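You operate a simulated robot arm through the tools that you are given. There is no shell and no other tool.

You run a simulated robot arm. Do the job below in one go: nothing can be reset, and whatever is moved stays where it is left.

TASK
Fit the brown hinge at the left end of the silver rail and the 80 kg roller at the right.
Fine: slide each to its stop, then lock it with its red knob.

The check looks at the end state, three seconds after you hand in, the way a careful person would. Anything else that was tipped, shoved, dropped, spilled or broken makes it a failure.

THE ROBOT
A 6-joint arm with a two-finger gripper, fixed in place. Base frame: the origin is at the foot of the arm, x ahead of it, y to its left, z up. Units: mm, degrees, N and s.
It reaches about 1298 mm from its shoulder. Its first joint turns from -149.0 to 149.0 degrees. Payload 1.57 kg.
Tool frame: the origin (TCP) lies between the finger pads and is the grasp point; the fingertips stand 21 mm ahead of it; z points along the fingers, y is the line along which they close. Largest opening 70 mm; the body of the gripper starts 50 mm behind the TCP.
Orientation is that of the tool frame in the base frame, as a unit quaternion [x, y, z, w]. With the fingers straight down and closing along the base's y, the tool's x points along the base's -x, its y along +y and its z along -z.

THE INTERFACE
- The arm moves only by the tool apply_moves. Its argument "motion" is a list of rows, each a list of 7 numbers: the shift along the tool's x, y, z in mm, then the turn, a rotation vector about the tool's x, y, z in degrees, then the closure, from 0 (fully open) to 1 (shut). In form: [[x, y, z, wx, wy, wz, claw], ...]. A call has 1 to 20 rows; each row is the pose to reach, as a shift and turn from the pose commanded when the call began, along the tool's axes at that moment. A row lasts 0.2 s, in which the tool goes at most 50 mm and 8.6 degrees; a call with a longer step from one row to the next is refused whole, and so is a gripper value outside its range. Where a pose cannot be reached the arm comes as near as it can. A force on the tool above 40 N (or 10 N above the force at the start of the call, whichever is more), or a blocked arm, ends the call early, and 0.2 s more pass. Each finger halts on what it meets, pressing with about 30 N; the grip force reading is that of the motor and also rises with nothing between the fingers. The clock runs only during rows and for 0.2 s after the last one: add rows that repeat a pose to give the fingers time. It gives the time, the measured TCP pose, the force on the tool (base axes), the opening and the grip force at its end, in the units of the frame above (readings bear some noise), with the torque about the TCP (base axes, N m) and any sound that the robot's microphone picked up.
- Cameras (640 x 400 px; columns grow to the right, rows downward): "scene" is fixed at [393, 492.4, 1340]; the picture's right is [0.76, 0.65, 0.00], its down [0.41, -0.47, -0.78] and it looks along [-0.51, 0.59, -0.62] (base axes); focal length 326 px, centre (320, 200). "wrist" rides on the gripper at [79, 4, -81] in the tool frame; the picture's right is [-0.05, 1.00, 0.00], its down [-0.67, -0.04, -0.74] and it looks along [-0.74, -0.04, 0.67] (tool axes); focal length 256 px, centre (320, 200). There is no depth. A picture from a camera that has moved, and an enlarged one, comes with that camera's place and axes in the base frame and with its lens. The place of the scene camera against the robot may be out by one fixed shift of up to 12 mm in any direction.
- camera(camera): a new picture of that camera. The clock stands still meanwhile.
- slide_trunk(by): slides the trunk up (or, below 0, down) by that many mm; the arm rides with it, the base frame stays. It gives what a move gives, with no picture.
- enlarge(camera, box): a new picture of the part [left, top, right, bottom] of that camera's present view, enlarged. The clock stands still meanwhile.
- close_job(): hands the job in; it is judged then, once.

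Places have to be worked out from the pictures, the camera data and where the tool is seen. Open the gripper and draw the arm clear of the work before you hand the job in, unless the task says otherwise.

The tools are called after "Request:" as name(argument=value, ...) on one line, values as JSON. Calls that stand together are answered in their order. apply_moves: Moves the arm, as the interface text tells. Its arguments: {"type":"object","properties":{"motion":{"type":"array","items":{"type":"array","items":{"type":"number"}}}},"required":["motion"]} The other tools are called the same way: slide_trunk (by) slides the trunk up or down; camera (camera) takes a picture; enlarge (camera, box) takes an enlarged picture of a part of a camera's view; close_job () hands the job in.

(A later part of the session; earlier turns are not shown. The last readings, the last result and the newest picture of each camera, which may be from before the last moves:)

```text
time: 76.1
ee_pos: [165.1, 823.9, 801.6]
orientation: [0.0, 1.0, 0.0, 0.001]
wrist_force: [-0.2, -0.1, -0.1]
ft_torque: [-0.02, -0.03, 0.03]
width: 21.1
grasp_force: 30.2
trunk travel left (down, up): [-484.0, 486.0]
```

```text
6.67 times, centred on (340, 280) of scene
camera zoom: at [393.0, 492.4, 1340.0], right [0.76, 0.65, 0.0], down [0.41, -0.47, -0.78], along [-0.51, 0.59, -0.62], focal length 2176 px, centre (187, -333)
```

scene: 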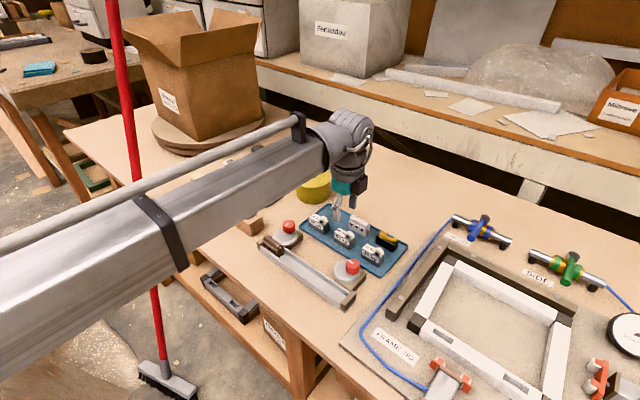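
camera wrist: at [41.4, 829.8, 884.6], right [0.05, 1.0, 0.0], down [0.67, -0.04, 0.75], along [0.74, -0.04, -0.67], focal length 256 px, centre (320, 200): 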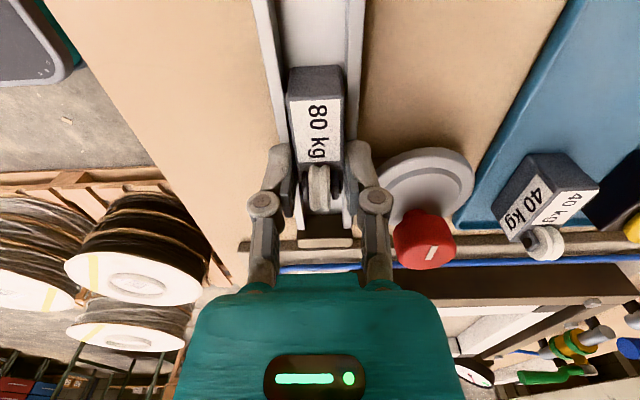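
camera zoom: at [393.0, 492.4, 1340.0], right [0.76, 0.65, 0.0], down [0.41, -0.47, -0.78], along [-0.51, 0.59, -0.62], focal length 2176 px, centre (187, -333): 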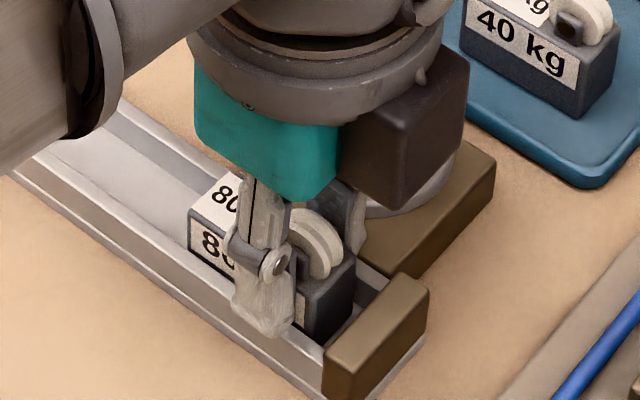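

The block's end is about 6–8 mm from the right stop. Approaching in 1 mm rows.

Request:
apply_moves(motion=[[-1, 0, 0, 0, 0, 0, 1], [-2, 0, 0, 0, 0, 0, 1], [-3, 0, 0, 0, 0, 0, 1], [-4, 0, 0, 0, 0, 0, 1]])

Request:
enlarge(camera="scene", box=[325, 265, 365, 305])

```text
time: 77.1
ee_pos: [168.7, 823.4, 802.8]
orientation: [-0.001, 1.0, -0.001, 0.001]
wrist_force: [0.1, -0.1, 0.1]
ft_torque: [-0.02, 0.01, 0.03]
width: 21.1
grasp_force: 30.0
trunk travel left (down, up): [-484.0, 486.0]
```

```text
10.00 times, centred on (345, 285) of scene
camera zoom: at [393.0, 492.4, 1340.0], right [0.76, 0.65, 0.0], down [0.41, -0.47, -0.78], along [-0.51, 0.59, -0.62], focal length 3263 px, centre (70, -650)
```

zoom: 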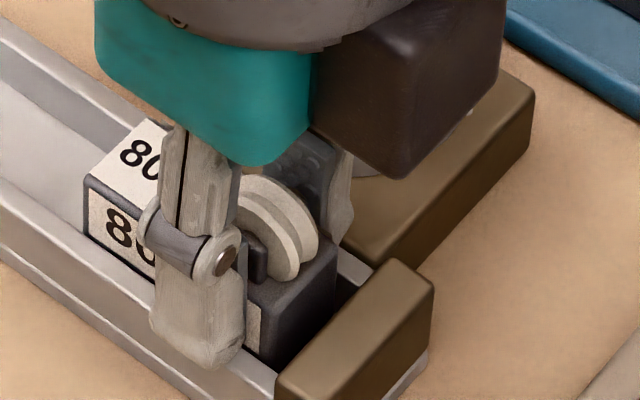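

Still free, a few millimetres left. Continuing by 2 mm.

Request:
apply_moves(motion=[[-1, 0, 0, 0, 0, 0, 1], [-2, 0, 0, 0, 0, 0, 1], [-2, 0, 0, 0, 0, 0, 1]])

Request:
apply_moves(motion=[[-0.7, 0, 0, 0, 0, 0, 1], [-1.5, 0, 0, 0, 0, 0, 1], [-1.5, 0, 0, 0, 0, 0, 1]])

Request:
enlarge(camera="scene", box=[325, 265, 365, 305])

```text
time: 77.9
ee_pos: [171.5, 822.9, 802.1]
orientation: [0.0, 1.0, 0.0, 0.001]
wrist_force: [-0.3, 0.2, 1.3]
ft_torque: [-0.01, 0.02, -0.02]
width: 21.4
grasp_force: 29.5
trunk travel left (down, up): [-484.0, 486.0]
```

```text
time: 78.7
ee_pos: [173.1, 823.1, 801.8]
orientation: [-0.001, 1.0, -0.001, 0.002]
wrist_force: [-0.7, 0.6, 0.3]
ft_torque: [-0.01, 0.0, -0.03]
width: 21.0
grasp_force: 30.1
trunk travel left (down, up): [-484.0, 486.0]
```

```text
10.00 times, centred on (345, 285) of scene
camera zoom: at [393.0, 492.4, 1340.0], right [0.76, 0.65, 0.0], down [0.41, -0.47, -0.78], along [-0.51, 0.59, -0.62], focal length 3263 px, centre (70, -650)
```

zoom: 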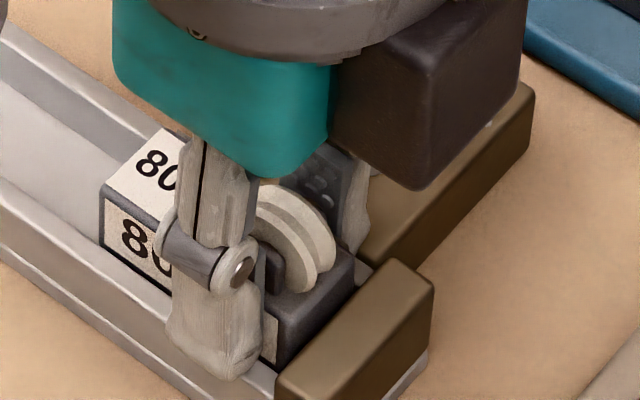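

Nearly there. Half-millimetre steps now.

Request:
apply_moves(motion=[[-0.5, 0, 0, 0, 0, 0, 1], [-1, 0, 0, 0, 0, 0, 1], [-1, 0, 0, 0, 0, 0, 1]])

Request:
apply_moves(motion=[[-0.5, 0, 0, 0, 0, 0, 1], [-1, 0, 0, 0, 0, 0, 1], [-1, 0, 0, 0, 0, 0, 1]])

```text
time: 79.5
ee_pos: [173.2, 823.3, 803.0]
orientation: [0.0, 1.0, 0.0, 0.001]
wrist_force: [-0.7, 0.2, 1.2]
ft_torque: [-0.03, -0.02, 0.0]
width: 21.0
grasp_force: 29.9
trunk travel left (down, up): [-484.0, 486.0]
```

```text
time: 80.3
ee_pos: [174.1, 824.2, 801.4]
orientation: [-0.001, 1.0, 0.0, 0.001]
wrist_force: [-3.3, -1.1, -0.1]
ft_torque: [-0.06, 0.12, -0.01]
width: 21.3
grasp_force: 29.9
trunk travel left (down, up): [-484.0, 486.0]
```

First contact with the right stop (-3.3 N). One more small push to be certain.

Request:
apply_moves(motion=[[-0.4, 0, 0, 0, 0, 0, 1], [-0.4, 0, 0, 0, 0, 0, 1]])

Request:
enlarge(camera="scene", box=[325, 265, 365, 305])

Request:
enlarge(camera="wrist", box=[260, 100, 420, 240])

```text
time: 80.9
ee_pos: [172.9, 823.9, 801.7]
orientation: [-0.001, 1.0, 0.0, 0.001]
wrist_force: [-7.8, -1.5, -1.0]
ft_torque: [-0.05, 0.23, -0.03]
width: 21.2
grasp_force: 29.9
trunk travel left (down, up): [-484.0, 486.0]
```

```text
10.00 times, centred on (345, 285) of scene
camera zoom: at [393.0, 492.4, 1340.0], right [0.76, 0.65, 0.0], down [0.41, -0.47, -0.78], along [-0.51, 0.59, -0.62], focal length 3263 px, centre (70, -650)
```

zoom: 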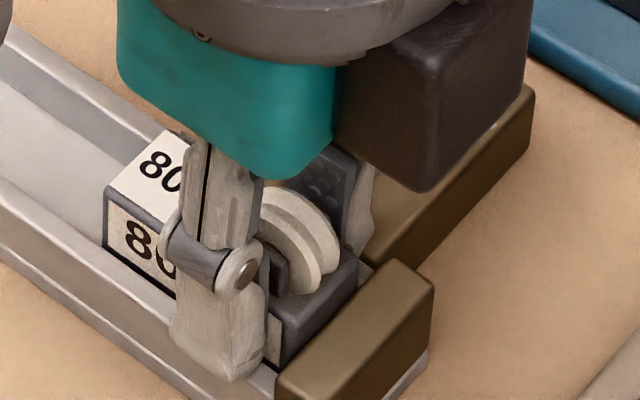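

```text
2.86 times, centred on (340, 170) of wrist
camera zoom: at [94.7, 828.0, 884.7], right [0.05, 1.0, 0.0], down [0.67, -0.03, 0.75], along [0.74, -0.04, -0.67], focal length 731 px, centre (263, 286)
```

zoom: 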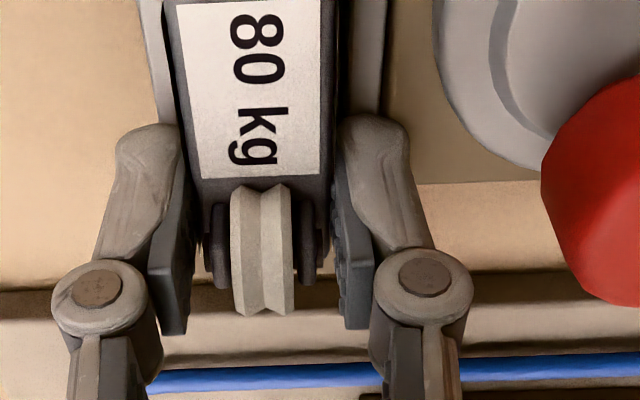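

-7.8 N: the block is firmly at the right stop. Releasing with a small opening, then rising.

Request:
apply_moves(motion=[[0, 0, 0, 0, 0, 0, 0.67], [0, 0, 0, 0, 0, 0, 0.63], [0, 0, 0, 0, 0, 0, 0.61], [0, 0, 0, 0, 0, 0, 0.61]])

Request:
slide_trunk(by=30)

Request:
slide_trunk(by=42)

Request:
camera(camera="wrist")

Request:
enlarge(camera="scene", box=[310, 245, 370, 305])

```text
time: 81.9
ee_pos: [175.7, 822.9, 803.2]
orientation: [0.0, 1.0, 0.001, 0.001]
wrist_force: [0.6, -0.1, -0.6]
ft_torque: [0.02, -0.02, 0.03]
width: 27.3
grasp_force: 0.1
trunk travel left (down, up): [-484.0, 486.0]
```

```text
time: 82.7
ee_pos: [175.0, 823.8, 833.1]
orientation: [-0.001, 1.0, 0.0, 0.001]
wrist_force: [0.1, 0.4, 0.1]
ft_torque: [0.01, 0.0, 0.04]
width: 27.6
grasp_force: 0.0
trunk travel left (down, up): [-514.0, 456.0]
```

```text
time: 83.5
ee_pos: [175.0, 825.3, 874.6]
orientation: [0.0, 1.0, -0.001, 0.001]
wrist_force: [-0.1, 0.5, 0.0]
ft_torque: [0.01, -0.04, -0.03]
width: 27.3
grasp_force: 0.1
trunk travel left (down, up): [-556.0, 414.0]
```

```text
taken
camera wrist: at [95.7, 828.3, 956.5], right [0.05, 1.0, 0.0], down [0.67, -0.04, 0.75], along [0.74, -0.04, -0.67], focal length 256 px, centre (320, 200)
```

wrist: 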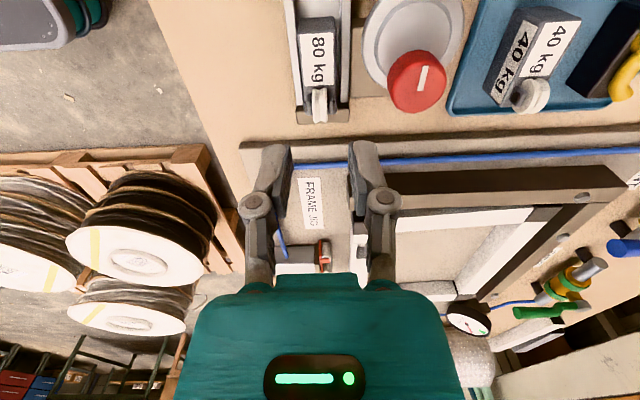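

```text
6.67 times, centred on (340, 275) of scene
camera zoom: at [393.0, 492.4, 1340.0], right [0.76, 0.65, 0.0], down [0.41, -0.47, -0.78], along [-0.51, 0.59, -0.62], focal length 2176 px, centre (187, -300)
```

zoom: 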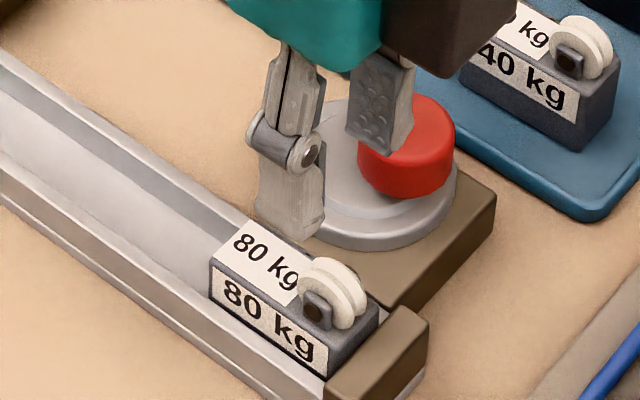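

The 80 kg roller sits flat at the right stop. By symmetry the right knob should be near (163, 879); moving above it with the fingers at 46 mm.

Request:
apply_moves(motion=[[6, 27, 0, 0, 0, 0, 0.45], [12, 54.8, 0, 0, 0, 0, 0.34], [12, 54.8, 0, 0, 0, 0, 0.34]])

Request:
enlarge(camera="wrist", box=[240, 40, 400, 200])

Request:
camera(camera="wrist")

```text
time: 84.3
ee_pos: [163.2, 879.0, 874.6]
orientation: [0.0, 1.0, 0.0, 0.002]
wrist_force: [-0.7, 0.8, -0.2]
ft_torque: [-0.02, 0.01, -0.01]
width: 46.2
grasp_force: 0.0
trunk travel left (down, up): [-556.0, 414.0]
```

```text
2.50 times, centred on (320, 120) of wrist
camera zoom: at [84.9, 883.6, 956.4], right [0.05, 1.0, 0.0], down [0.67, -0.04, 0.75], along [0.74, -0.04, -0.67], focal length 640 px, centre (320, 400)
```

zoom: 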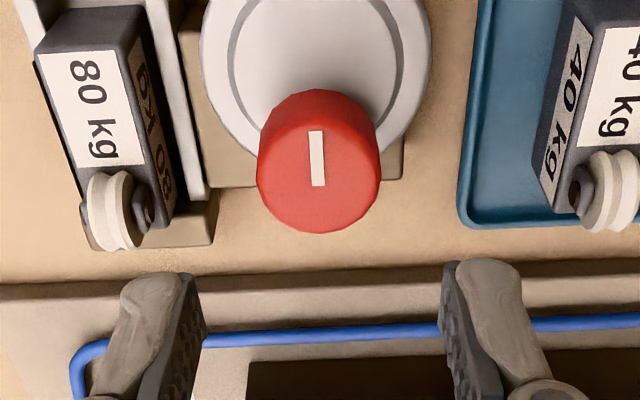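

```text
taken
camera wrist: at [84.9, 883.6, 956.4], right [0.05, 1.0, 0.0], down [0.67, -0.04, 0.75], along [0.74, -0.04, -0.67], focal length 256 px, centre (320, 200)
```

wrist: 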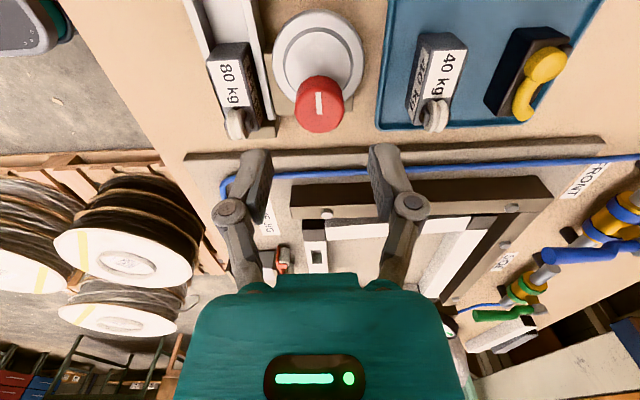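

The knob axis is at about (162.6, 878.8). Correcting by 1.8 mm in x and -0.4 in y, and lowering 50 mm around it.

Request:
apply_moves(motion=[[1.8, -0.4, 0, 0, 0, 0, 0.34], [1.8, -0.4, 0, 0, 0, 0, 0.34]])

Request:
slide_trunk(by=-30)

Request:
enlarge(camera="wrist", box=[240, 80, 400, 240])

```text
time: 84.9
ee_pos: [162.8, 876.8, 874.1]
orientation: [0.001, 1.0, -0.001, 0.001]
wrist_force: [-0.9, 0.5, -0.2]
ft_torque: [0.01, 0.01, 0.0]
width: 46.2
grasp_force: 0.1
trunk travel left (down, up): [-556.0, 414.0]
```

```text
time: 85.7
ee_pos: [161.8, 878.9, 843.7]
orientation: [0.0, 1.0, 0.0, 0.001]
wrist_force: [-0.4, -0.7, -0.9]
ft_torque: [-0.03, -0.01, -0.02]
width: 46.3
grasp_force: 0.0
trunk travel left (down, up): [-526.0, 444.0]
```

```text
2.50 times, centred on (320, 160) of wrist
camera zoom: at [82.9, 882.6, 926.6], right [0.05, 1.0, 0.0], down [0.67, -0.04, 0.75], along [0.74, -0.04, -0.67], focal length 640 px, centre (320, 300)
```

zoom: 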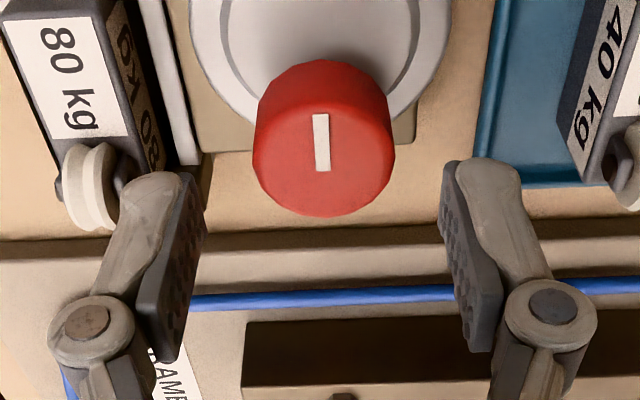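

Aligned within 0.5 mm. Small y fix, lower the last 20 mm and close on the knob.

Request:
apply_moves(motion=[[0, 0.4, 0, 0, 0, 0, 0.34], [0, 0.4, 0, 0, 0, 0, 0.34]])

Request:
slide_trunk(by=-20)

Request:
apply_moves(motion=[[0, 0, 0, 0, 0, 0, 0.45], [0, 0, 0, 0, 0, 0, 0.55], [0, 0, 0, 0, 0, 0, 0.7], [0, 0, 0, 0, 0, 0, 1], [0, 0, 0, 0, 0, 0, 1]])

Request:
enlarge(camera="wrist", box=[240, 80, 400, 240])

```text
time: 86.3
ee_pos: [160.7, 879.5, 844.4]
orientation: [0.0, 1.0, 0.001, 0.001]
wrist_force: [-0.1, 0.0, 0.8]
ft_torque: [-0.02, -0.03, -0.03]
width: 46.3
grasp_force: 0.0
trunk travel left (down, up): [-526.0, 444.0]
```

```text
time: 86.9
ee_pos: [161.7, 877.9, 824.3]
orientation: [0.0, 1.0, 0.001, 0.001]
wrist_force: [0.1, 0.3, 0.1]
ft_torque: [0.0, 0.03, -0.02]
width: 46.3
grasp_force: 0.1
trunk travel left (down, up): [-506.0, 464.0]
```

```text
time: 88.1
ee_pos: [162.3, 879.8, 824.0]
orientation: [-0.001, 1.0, 0.001, 0.0]
wrist_force: [-0.1, 3.5, 2.9]
ft_torque: [0.09, 0.01, 0.0]
width: 29.2
grasp_force: 31.7
trunk travel left (down, up): [-506.0, 464.0]
```

```text
2.50 times, centred on (320, 160) of wrist
camera zoom: at [82.6, 883.2, 906.6], right [0.05, 1.0, 0.0], down [0.67, -0.04, 0.75], along [0.74, -0.04, -0.67], focal length 640 px, centre (320, 300)
```

zoom: 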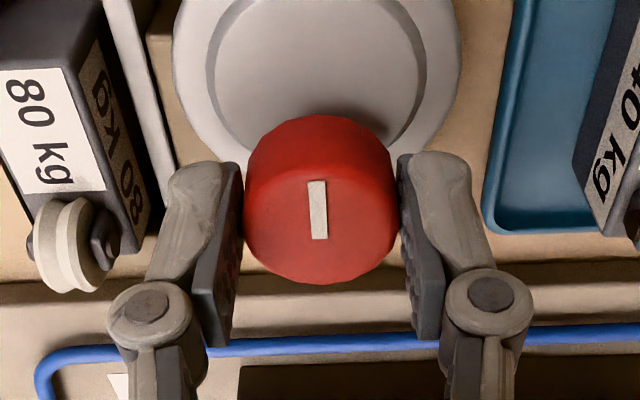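

Gripped at 29.2 mm. Turning counter-clockwise (seen from above), 45° first.

Request:
apply_moves(motion=[[0, 0.2, 0, 0, 0, -4, 1], [0, 0.2, 0, 0, 0, -8, 1], [0, 0.2, 0, 0, 0, -12, 1], [0, 0.2, 0, 0, 0, -16, 1], [0, 0.2, 0, 0, 0, -20, 1], [0, 0.2, 0, 0, 0, -24, 1], [0, 0.2, 0, 0, 0, -28, 1], [0, 0.2, 0, 0, 0, -32, 1], [0, 0.2, 0, 0, 0, -36, 1], [0, 0.2, 0, 0, 0, -40, 1], [0, 0.2, 0, 0, 0, -45, 1]])

Request:
camera(camera="wrist")

Request:
camera(camera="scene")

```text
time: 90.5
ee_pos: [162.2, 878.3, 823.3]
orientation: [-0.384, 0.923, -0.001, 0.0]
wrist_force: [5.1, -10.3, -6.5]
ft_torque: [0.28, -0.74, 0.02]
width: 29.4
grasp_force: 32.3
trunk travel left (down, up): [-506.0, 464.0]
```

```text
taken
camera wrist: at [103.1, 825.5, 906.7], right [-0.67, 0.74, 0.0], down [0.49, 0.45, 0.75], along [0.55, 0.5, -0.67], focal length 256 px, centre (320, 200)
```

wrist: 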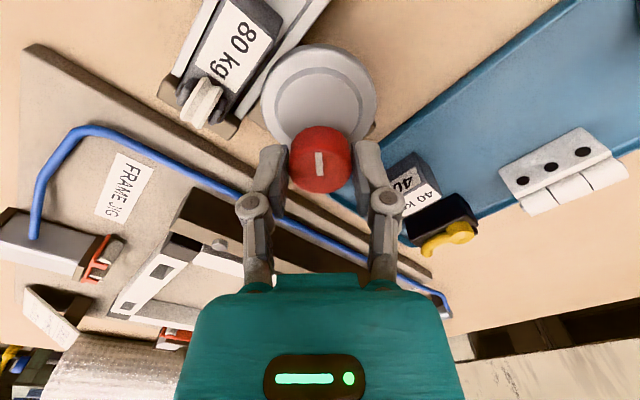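

```text
taken
```

scene: 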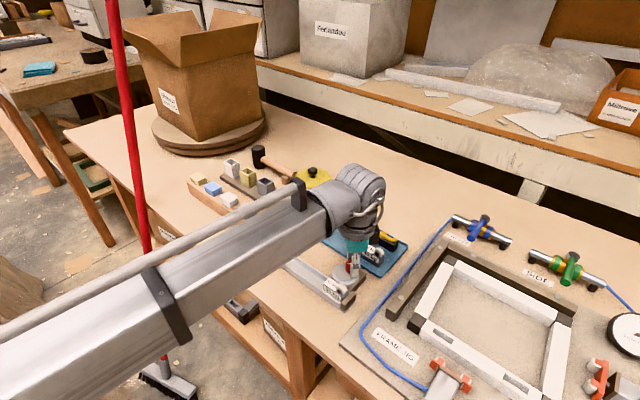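

45° turned; a side load of about 11 N shows the tool axis is slightly off the knob axis. I'll correct by 0.7 mm and continue 35°.

Request:
apply_moves(motion=[[0.2, -0.5, 0, 0, 0, -3, 1], [0.2, -0.5, 0, 0, 0, -7, 1], [0.2, -0.5, 0, 0, 0, -11, 1], [0.2, -0.5, 0, 0, 0, -15, 1], [0.2, -0.5, 0, 0, 0, -19, 1], [0.2, -0.5, 0, 0, 0, -23, 1], [0.2, -0.5, 0, 0, 0, -27, 1], [0.2, -0.5, 0, 0, 0, -31, 1], [0.2, -0.5, 0, 0, 0, -35, 1]])

Request:
camera(camera="wrist")

Request:
enlarge(camera="wrist", box=[210, 0, 400, 200])

```text
time: 92.5
ee_pos: [162.9, 878.1, 823.4]
orientation: [-0.643, 0.765, 0.0, 0.0]
wrist_force: [0.8, -10.2, -5.3]
ft_torque: [0.21, -0.04, 0.01]
width: 29.2
grasp_force: 32.0
trunk travel left (down, up): [-506.0, 464.0]
```

```text
taken
camera wrist: at [144.8, 801.0, 906.7], right [-0.97, 0.22, 0.0], down [0.15, 0.65, 0.75], along [0.17, 0.73, -0.67], focal length 256 px, centre (320, 200)
```

wrist: 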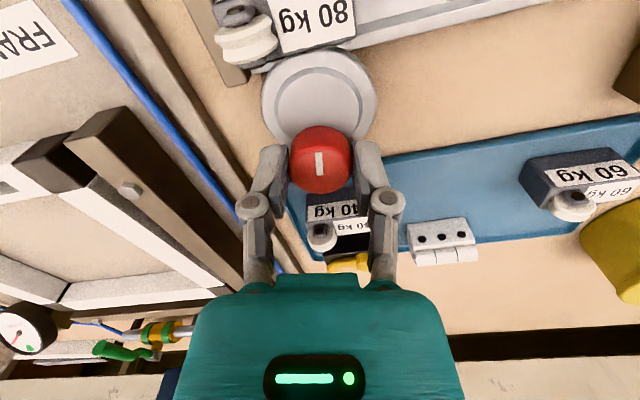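

```text
2.00 times, centred on (305, 100) of wrist
camera zoom: at [144.8, 801.0, 906.7], right [-0.97, 0.22, 0.0], down [0.15, 0.65, 0.75], along [0.17, 0.73, -0.67], focal length 512 px, centre (350, 400)
```

zoom: 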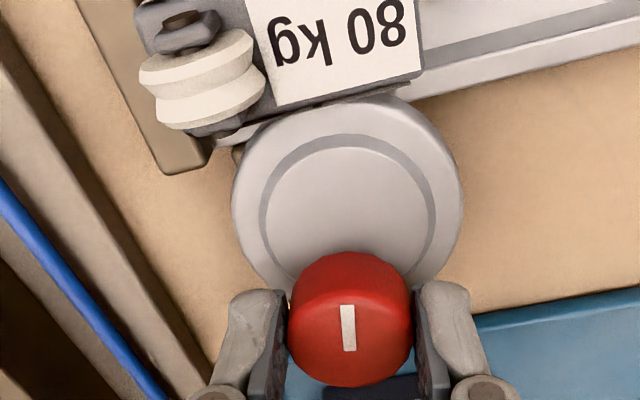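

80° turned. Relieving the side load by 0.6 mm and continuing to 90°.

Request:
apply_moves(motion=[[0.5, 0, 0, 0, 0, -2, 1], [0.6, 0, 0, 0, 0, -5, 1], [0.6, 0, 0, 0, 0, -8, 1], [0.6, 0, 0, 0, 0, -10, 1], [0.6, 0, 0, 0, 0, -10, 1]])

Request:
enlarge(camera="wrist", box=[270, 110, 370, 200])

Request:
enlarge(camera="wrist", box=[210, 0, 400, 100])

```text
time: 93.7
ee_pos: [162.3, 878.2, 824.5]
orientation: [0.708, -0.706, 0.0, -0.002]
wrist_force: [6.8, 1.3, 1.5]
ft_torque: [-0.93, -0.17, -0.04]
width: 29.5
grasp_force: 32.1
trunk travel left (down, up): [-506.0, 464.0]
```

```text
4.44 times, centred on (320, 155) of wrist
camera zoom: at [158.5, 799.0, 906.7], right [-1.0, 0.05, 0.0], down [0.03, 0.67, 0.75], along [0.04, 0.74, -0.67], focal length 1138 px, centre (320, 400)
```

zoom: 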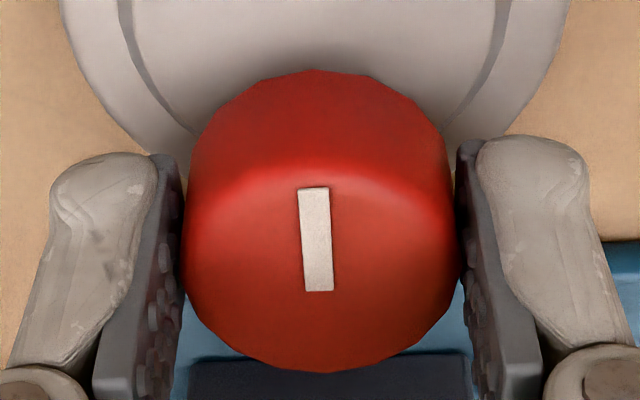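

```text
3.37 times, centred on (305, 50) of wrist
camera zoom: at [158.5, 799.0, 906.7], right [-1.0, 0.05, 0.0], down [0.03, 0.67, 0.75], along [0.04, 0.74, -0.67], focal length 862 px, centre (370, 705)
```

zoom: 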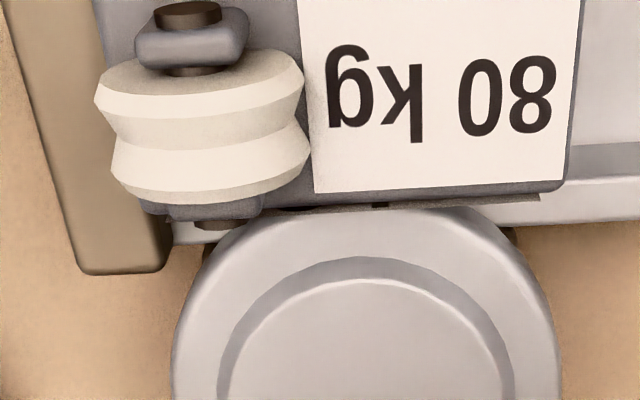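

The knob has followed to 90° and the rim is against the block. Probing a few degrees more to feel its end of travel.

Request:
apply_moves(motion=[[0, 0, 0, 0, 0, -2, 1], [0, 0, 0, 0, 0, -4, 1], [0, 0, 0, 0, 0, -6, 1], [0, 0, 0, 0, 0, -6, 1]])

Request:
enlarge(camera="wrist", box=[270, 110, 370, 200])

Request:
enlarge(camera="wrist", box=[210, 0, 400, 100])

```text
time: 94.7
ee_pos: [162.7, 878.1, 824.7]
orientation: [0.744, -0.668, 0.001, -0.001]
wrist_force: [8.5, -1.7, 0.9]
ft_torque: [0.04, -0.22, -0.25]
width: 29.5
grasp_force: 31.7
trunk travel left (down, up): [-506.0, 464.0]
```

```text
4.44 times, centred on (320, 155) of wrist
camera zoom: at [167.0, 798.3, 906.7], right [-1.0, -0.05, 0.0], down [-0.04, 0.67, 0.75], along [-0.04, 0.74, -0.67], focal length 1138 px, centre (320, 400)
```

zoom: 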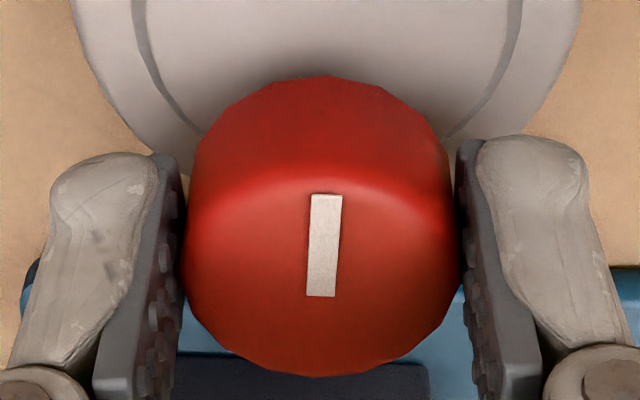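

```text
3.37 times, centred on (305, 50) of wrist
camera zoom: at [167.0, 798.3, 906.7], right [-1.0, -0.05, 0.0], down [-0.04, 0.67, 0.75], along [-0.04, 0.74, -0.67], focal length 862 px, centre (370, 705)
```

zoom: 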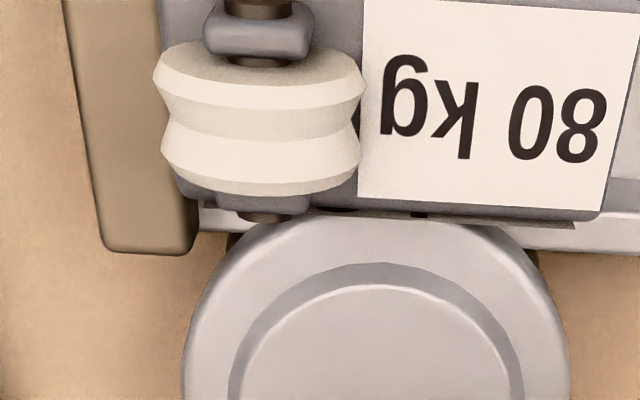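

Same torque and slip as on the left, so this knob is at its locked end. Opening in place and rising.

Request:
apply_moves(motion=[[0, 0, 0, 0, 0, 0, 0.5], [0, 0, 0, 0, 0, 0, 0.4], [0, 0, 0, 0, 0, 0, 0.34], [0, 0, 0, 0, 0, 0, 0.34]])

Request:
slide_trunk(by=60)

Request:
camera(camera="wrist")

Request:
camera(camera="scene")

```text
time: 95.7
ee_pos: [161.9, 877.6, 825.7]
orientation: [0.744, -0.669, 0.0, -0.001]
wrist_force: [-0.2, 0.8, -0.3]
ft_torque: [-0.04, 0.01, 0.0]
width: 46.4
grasp_force: 0.0
trunk travel left (down, up): [-506.0, 464.0]
```

```text
time: 96.7
ee_pos: [162.5, 877.2, 883.5]
orientation: [0.744, -0.669, 0.001, 0.0]
wrist_force: [0.1, -0.5, 0.1]
ft_torque: [0.0, 0.0, -0.01]
width: 46.0
grasp_force: 0.1
trunk travel left (down, up): [-566.0, 404.0]
```

```text
taken
camera wrist: at [166.1, 798.6, 966.6], right [-1.0, -0.05, 0.0], down [-0.04, 0.67, 0.75], along [-0.04, 0.74, -0.67], focal length 256 px, centre (320, 200)
```

wrist: 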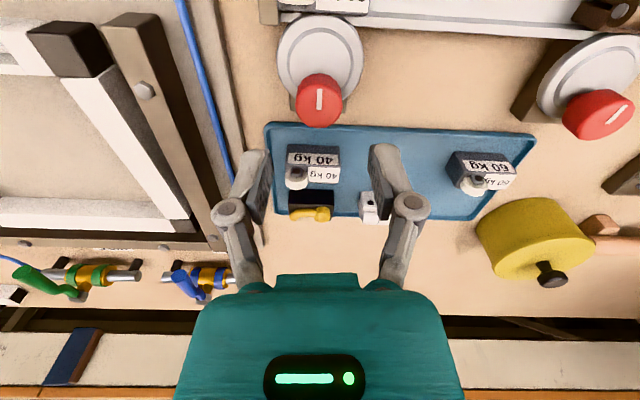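

```text
taken
```

scene: 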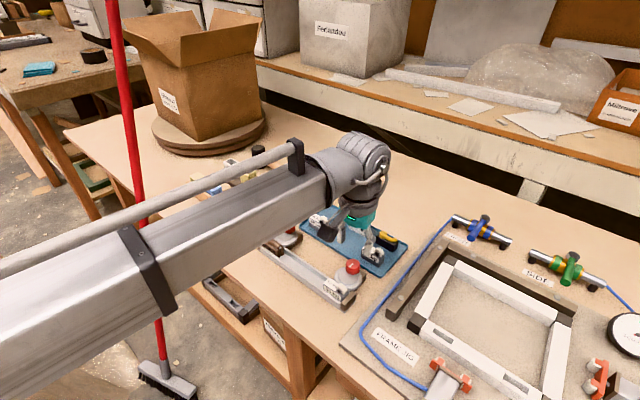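

Both knobs are turned. I'll inspect the right end closely in the scene view, then move the arm up and away for the overall check.

Request:
enlarge(camera="scene", box=[310, 250, 370, 310])

Request:
slide_trunk(by=120)

Request:
camera(camera="wrist")

```text
6.67 times, centred on (340, 280) of scene
camera zoom: at [393.0, 492.4, 1340.0], right [0.76, 0.65, 0.0], down [0.41, -0.47, -0.78], along [-0.51, 0.59, -0.62], focal length 2176 px, centre (187, -333)
```

zoom: 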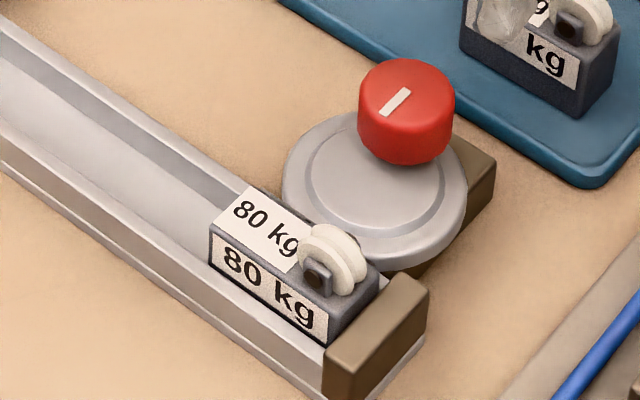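

```text
time: 98.2
ee_pos: [160.6, 876.8, 1004.0]
orientation: [0.744, -0.668, 0.001, -0.001]
wrist_force: [-0.5, 0.4, -0.5]
ft_torque: [-0.02, 0.02, -0.01]
width: 46.2
grasp_force: 0.0
trunk travel left (down, up): [-686.0, 284.0]
```

```text
taken
camera wrist: at [166.1, 798.7, 1086.5], right [-1.0, -0.05, 0.0], down [-0.04, 0.67, 0.75], along [-0.04, 0.74, -0.67], focal length 256 px, centre (320, 200)
```

wrist: 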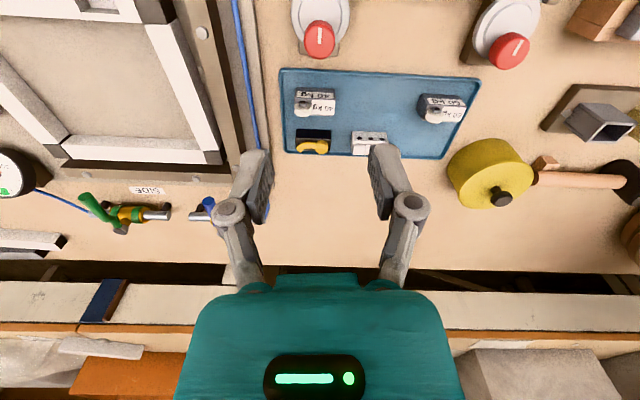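

The roller is at its stop with the disc against it. I'll rotate the tool back and go above the left end for a check of the hinge.

Request:
apply_moves(motion=[[2.8, 14.9, 0, 0, 0, 8, 0.34], [5.7, 29.8, 0, 0, 0, 16, 0.34], [8.5, 44.8, 0, 0, 0, 24, 0.34], [11.3, 59.7, 0, 0, 0, 32, 0.34], [14.2, 74.6, 0, 0, 0, 40, 0.34], [17, 89.5, 0, 0, 0, 48, 0.34], [19.8, 104.5, 0, 0, 0, 56, 0.34], [22.7, 119.4, 0, 0, 0, 64, 0.34], [25.5, 134.3, 0, 0, 0, 72, 0.34], [28.3, 149.2, 0, 0, 0, 80, 0.34], [31.2, 164.2, 0, 0, 0, 88, 0.34], [34, 179.1, 0, 0, 0, 96, 0.34]])

Request:
slide_trunk(by=-115)

Request:
camera(camera="wrist")

Request:
enlarge(camera="wrist", box=[270, 0, 450, 130])

```text
time: 100.8
ee_pos: [-12.4, 825.3, 1004.8]
orientation: [0.001, 1.0, 0.0, 0.001]
wrist_force: [0.0, -0.7, 0.4]
ft_torque: [-0.01, 0.01, -0.02]
width: 46.6
grasp_force: 0.0
trunk travel left (down, up): [-686.0, 284.0]
```

```text
time: 102.3
ee_pos: [-11.6, 825.6, 889.7]
orientation: [-0.001, 1.0, 0.0, 0.001]
wrist_force: [-0.7, 0.6, 0.8]
ft_torque: [0.02, -0.02, -0.02]
width: 46.2
grasp_force: 0.0
trunk travel left (down, up): [-571.0, 399.0]
```

```text
taken
camera wrist: at [-91.6, 829.8, 971.6], right [0.05, 1.0, 0.0], down [0.67, -0.04, 0.75], along [0.74, -0.04, -0.67], focal length 256 px, centre (320, 200)
```

wrist: 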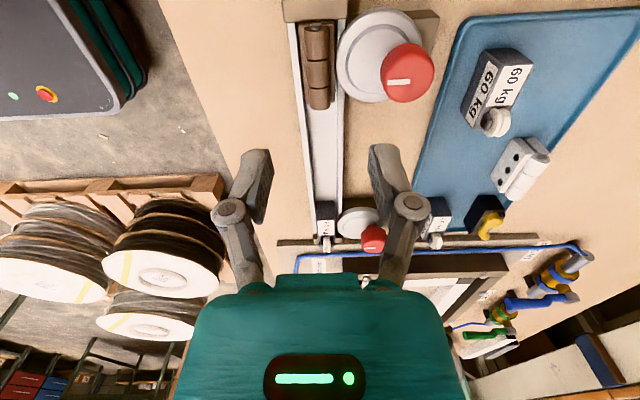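

```text
3.08 times, centred on (360, 65) of wrist
camera zoom: at [-91.6, 829.8, 971.6], right [0.05, 1.0, 0.0], down [0.67, -0.04, 0.75], along [0.74, -0.04, -0.67], focal length 788 px, centre (197, 615)
```

zoom: 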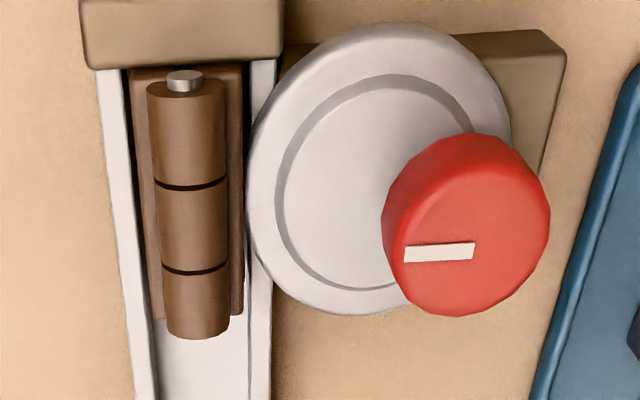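

Left knob's mark points to the rail and the disc touches the hinge side. I'll zoom on the hinge/stop contact.

Request:
enlarge(camera="wrist", box=[280, 0, 360, 60])

Request:
enlarge(camera="scene", box=[250, 215, 310, 265])

```text
6.67 times, centred on (320, 30) of wrist
camera zoom: at [-91.6, 829.8, 971.6], right [0.05, 1.0, 0.0], down [0.67, -0.04, 0.75], along [0.74, -0.04, -0.67], focal length 1707 px, centre (320, 1333)
```

zoom: 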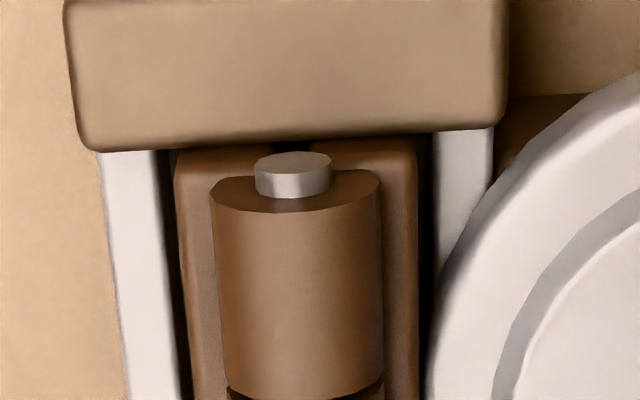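

```text
8.00 times, centred on (280, 240) of scene
camera zoom: at [393.0, 492.4, 1340.0], right [0.76, 0.65, 0.0], down [0.41, -0.47, -0.78], along [-0.51, 0.59, -0.62], focal length 2611 px, centre (640, -120)
```

zoom: 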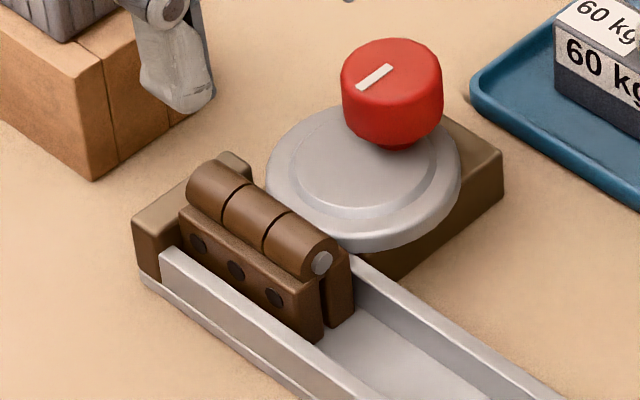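

The hinge looks seated. For a stricter check I'll tilt the tool 40° again to get a view from straight above the left stop, staying high.

Request:
apply_moves(motion=[[8, 2, -7, 0, 6.7, 0, 0.34], [16, 4, -14, 0, 13.4, 0, 0.34], [24, 6, -21, 0, 20, 0, 0.34], [32, 8, -29, 0, 26.7, 0, 0.34], [40, 10, -37, 0, 33.4, 0, 0.34], [48, 12, -44, 0, 40, 0, 0.34]])

Request:
camera(camera="wrist")

Request:
enlarge(camera="wrist", box=[260, 130, 400, 230])

```text
time: 103.7
ee_pos: [-60.1, 838.5, 933.6]
orientation: [0.0, 0.94, 0.0, -0.342]
wrist_force: [-0.2, 0.4, -0.7]
ft_torque: [0.0, 0.01, 0.03]
width: 46.2
grasp_force: 0.1
out of reach, approached as far as the arm can: row 1, 2, 3, 4, 5
trunk travel left (down, up): [-571.0, 399.0]
```

```text
taken
camera wrist: at [-68.5, 842.9, 1047.4], right [0.04, 1.0, -0.03], down [0.99, -0.03, 0.14], along [0.14, -0.04, -0.99], focal length 256 px, centre (320, 200)
```

wrist: 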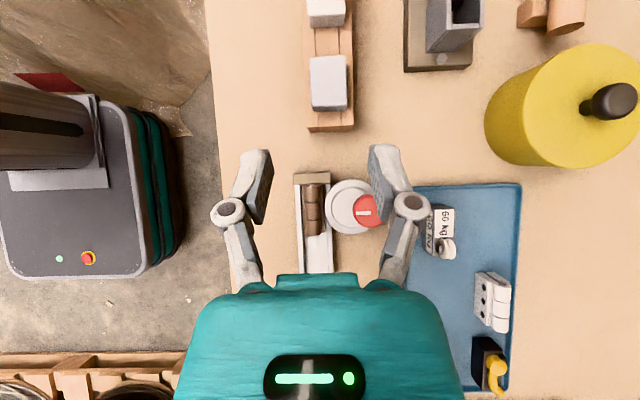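

```text
4.00 times, centred on (330, 180) of wrist
camera zoom: at [-68.5, 842.9, 1047.4], right [0.04, 1.0, -0.03], down [0.99, -0.03, 0.14], along [0.14, -0.04, -0.99], focal length 1024 px, centre (280, 280)
```

zoom: 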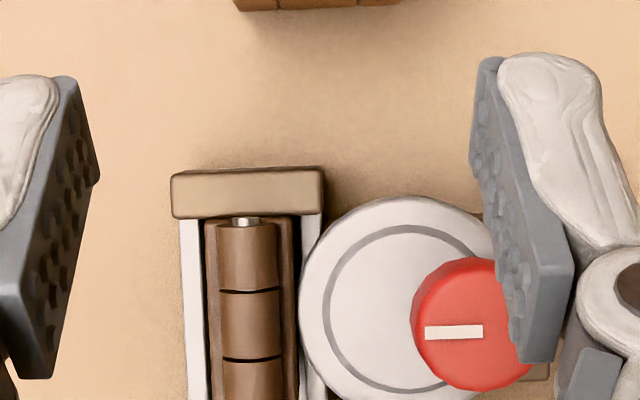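

The view is nearly straight down. Zooming on the hinge end, the stop, and the disc contact.

Request:
enlarge(camera="wrist", box=[295, 165, 345, 205])

Request:
enlarge(camera="wrist", box=[310, 175, 370, 235])

```text
10.00 times, centred on (320, 185) of wrist
camera zoom: at [-68.5, 842.9, 1047.4], right [0.04, 1.0, -0.03], down [0.99, -0.03, 0.14], along [0.14, -0.04, -0.99], focal length 2560 px, centre (320, 350)
```

zoom: 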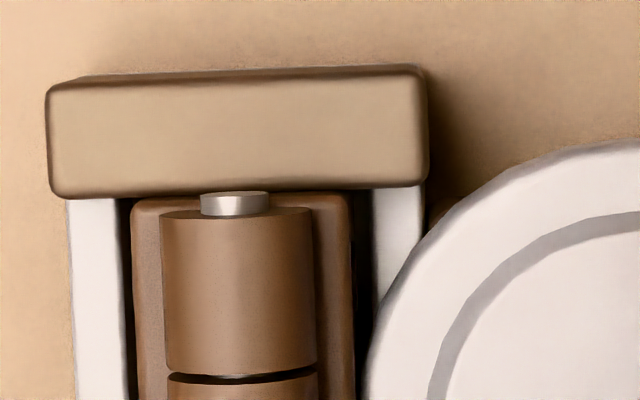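

```text
6.67 times, centred on (340, 205) of wrist
camera zoom: at [-68.5, 842.9, 1047.4], right [0.04, 1.0, -0.03], down [0.99, -0.03, 0.14], along [0.14, -0.04, -0.99], focal length 1707 px, centre (187, 167)
```

zoom: 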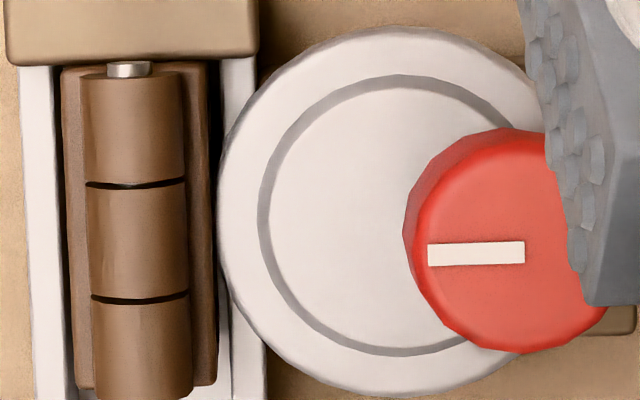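

From above, the hinge end is flush with the stop and the disc rim touches its side. Now the same check over the right end.

Request:
apply_moves(motion=[[-30.6, 0, -25.7, 0, 0, 0, 0.34], [-61.3, 0, -51.4, 0, 0, 0, 0.34], [-91.9, 0, -77.2, 0, 0, 0, 0.34], [-122.5, 0, -102.9, 0, 0, 0, 0.34], [-153.2, 0, -128.6, 0, 0, 0, 0.34], [-183.8, 0, -154.3, 0, 0, 0, 0.34]])

Request:
camera(camera="wrist")

Request:
enlarge(camera="wrist", box=[290, 150, 390, 230])

```text
time: 105.1
ee_pos: [180.6, 837.3, 933.3]
orientation: [0.0, 0.94, 0.001, -0.341]
wrist_force: [0.0, -0.7, -0.3]
ft_torque: [-0.01, 0.02, 0.01]
width: 46.3
grasp_force: 0.1
trunk travel left (down, up): [-571.0, 399.0]
```

```text
taken
camera wrist: at [171.2, 842.3, 1047.1], right [0.04, 1.0, -0.03], down [0.99, -0.03, 0.14], along [0.14, -0.04, -0.99], focal length 256 px, centre (320, 200)
```

wrist: 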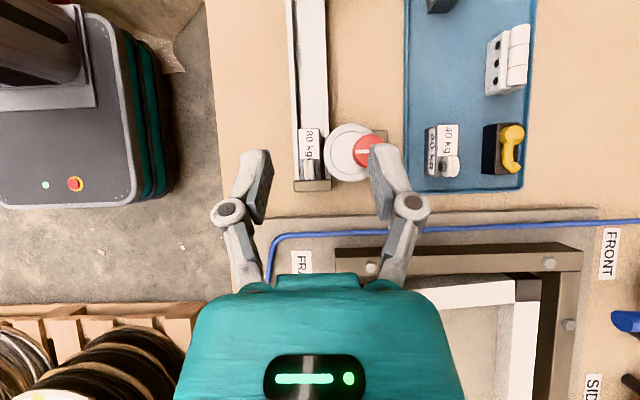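

```text
5.00 times, centred on (340, 190) of wrist
camera zoom: at [171.2, 842.3, 1047.1], right [0.04, 1.0, -0.03], down [0.99, -0.03, 0.14], along [0.14, -0.04, -0.99], focal length 1280 px, centre (220, 250)
```

zoom: 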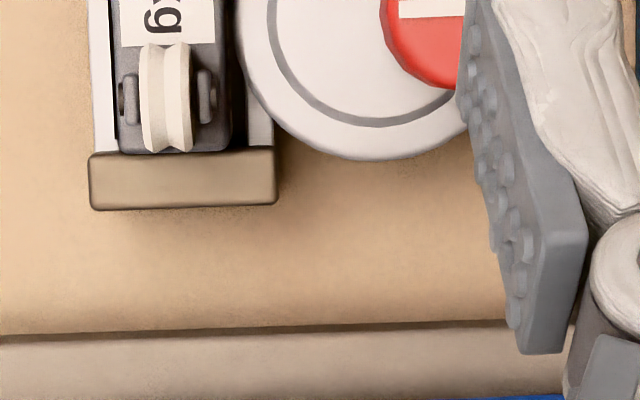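

Request:
enlarge(camera="wrist", box=[290, 120, 370, 195])

Request:
enlarge(camera="scene", box=[310, 250, 370, 310])

```text
5.33 times, centred on (330, 158) of wrist
camera zoom: at [171.2, 842.3, 1047.1], right [0.04, 1.0, -0.03], down [0.99, -0.03, 0.14], along [0.14, -0.04, -0.99], focal length 1365 px, centre (267, 427)
```

zoom: 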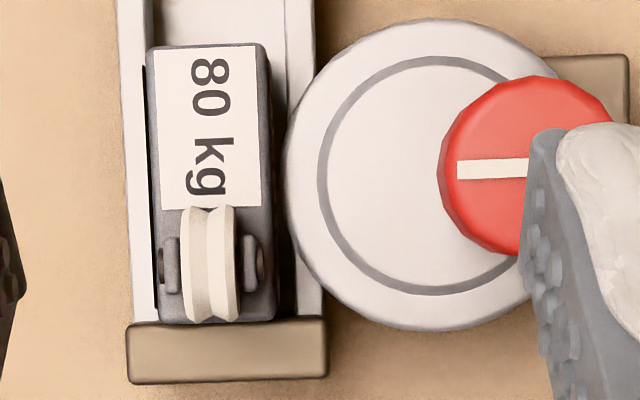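

```text
6.67 times, centred on (340, 280) of scene
camera zoom: at [393.0, 492.4, 1340.0], right [0.76, 0.65, 0.0], down [0.41, -0.47, -0.78], along [-0.51, 0.59, -0.62], focal length 2176 px, centre (187, -333)
```

zoom: 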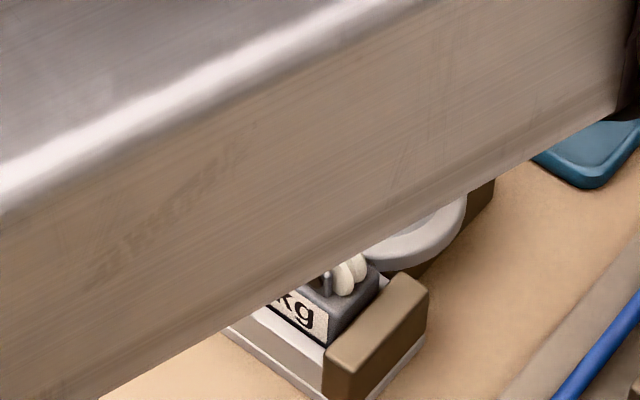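

The roller is at its stop, but there's a gap of about 2 mm between the disc and its side, because I had shifted it toward -y in the channel. I'll fix that by nudging it in +y until it touches the disc; first straighten the tool in front of the rail.

Request:
apply_moves(motion=[[-3, -8, 7, 0, -6.7, 0, 0.5], [-6, -16, 14, 0, -13.4, 0, 0.7], [-8, -24, 21, 0, -20, 0, 0.9], [-11, -32, 29, 0, -26.7, 0, 1], [-13, -38, 37, 0, -33.4, 0, 1], [-16, -43, 44, 0, -40, 0, 1]])

Request:
apply_moves(motion=[[0, 0, 0, 0, 0, -8.2, 1], [0, 0, 0, 0, 0, -16.4, 1], [0, 0, 0, 0, 0, -24.5, 1], [0, 0, 0, 0, 0, -32.7, 1], [0, 0, 0, 0, 0, -40.9, 1], [0, 0, 0, 0, 0, -49.1, 1], [0, 0, 0, 0, 0, -57.3, 1], [0, 0, 0, 0, 0, -65.5, 1], [0, 0, 0, 0, 0, -73.6, 1], [0, 0, 0, 0, 0, -81.8, 1], [0, 0, 0, 0, 0, -90, 1]])

Request:
camera(camera="wrist")

Request:
camera(camera="scene")

```text
time: 106.5
ee_pos: [163.7, 794.2, 890.0]
orientation: [-0.001, 1.0, 0.001, 0.001]
wrist_force: [0.6, -0.3, -0.5]
ft_torque: [0.02, 0.02, -0.03]
width: 0.4
grasp_force: 28.7
out of reach, approached as far as the arm can: row 1, 2, 3, 4, 5
trunk travel left (down, up): [-571.0, 399.0]
```

```text
time: 108.9
ee_pos: [164.6, 795.3, 889.6]
orientation: [0.708, -0.706, 0.0, 0.0]
wrist_force: [0.3, -0.1, 0.2]
ft_torque: [0.0, 0.01, 0.01]
width: 0.1
grasp_force: 28.6
trunk travel left (down, up): [-571.0, 399.0]
```

```text
taken
camera wrist: at [160.2, 715.8, 971.6], right [-1.0, 0.05, 0.0], down [0.03, 0.67, 0.75], along [0.04, 0.74, -0.67], focal length 256 px, centre (320, 200)
```

wrist: 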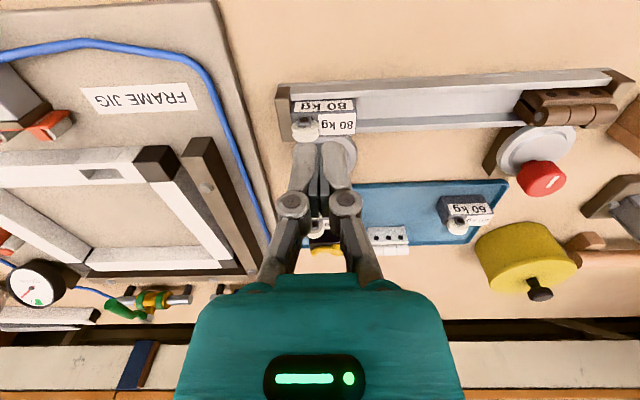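

```text
taken
```

scene: 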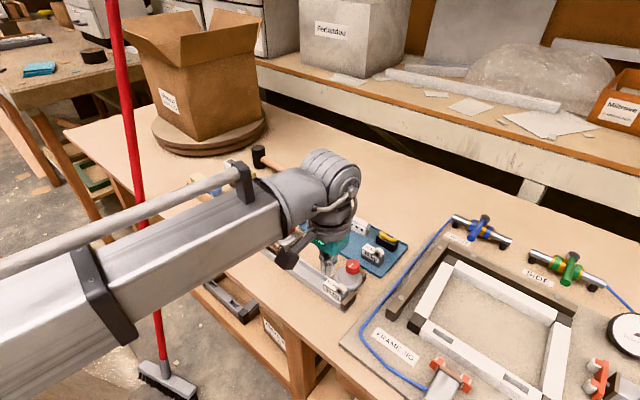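

The closed fingers are in front of the roller (side face toward +y). Lowering so the tips are just above the wall top.

Request:
slide_trunk(by=-70)

Request:
slide_trunk(by=-14)

Request:
camera(camera="wrist")

Request:
enlarge(camera="wrist", box=[250, 60, 400, 180])

Request:
enlarge(camera="scene", box=[305, 245, 375, 315])

```text
time: 110.0
ee_pos: [164.3, 795.5, 819.0]
orientation: [0.707, -0.707, 0.0, 0.0]
wrist_force: [-0.1, 0.1, 0.6]
ft_torque: [0.02, 0.0, -0.01]
width: 0.0
grasp_force: 28.9
trunk travel left (down, up): [-501.0, 469.0]
```

```text
time: 110.6
ee_pos: [165.0, 795.0, 804.5]
orientation: [0.708, -0.706, 0.0, 0.0]
wrist_force: [0.7, 0.7, 0.2]
ft_torque: [0.03, 0.01, 0.01]
width: 0.0
grasp_force: 28.4
trunk travel left (down, up): [-487.0, 483.0]
```

```text
taken
camera wrist: at [160.0, 715.8, 887.6], right [-1.0, 0.05, 0.0], down [0.03, 0.67, 0.75], along [0.04, 0.74, -0.67], focal length 256 px, centre (320, 200)
```

wrist: 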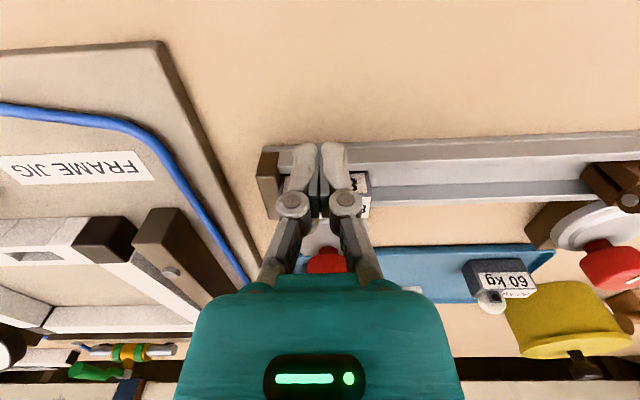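

```text
3.33 times, centred on (325, 120) of wrist
camera zoom: at [160.0, 715.8, 887.6], right [-1.0, 0.05, 0.0], down [0.03, 0.67, 0.75], along [0.04, 0.74, -0.67], focal length 853 px, centre (303, 467)
```

zoom: 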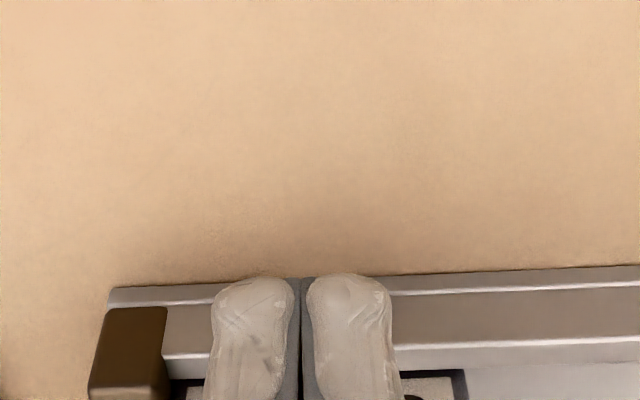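

```text
5.71 times, centred on (340, 280) of scene
camera zoom: at [393.0, 492.4, 1340.0], right [0.76, 0.65, 0.0], down [0.41, -0.47, -0.78], along [-0.51, 0.59, -0.62], focal length 1865 px, centre (206, -257)
```

zoom: 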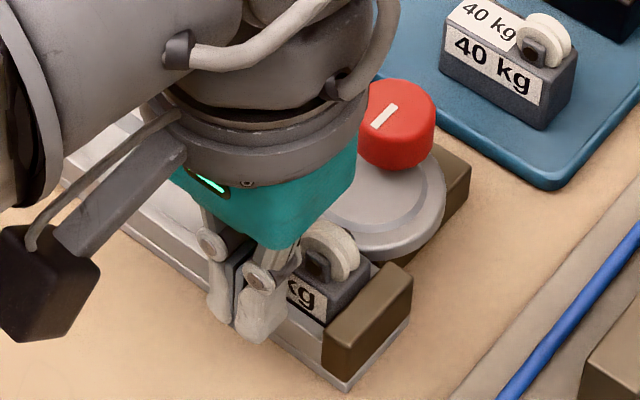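

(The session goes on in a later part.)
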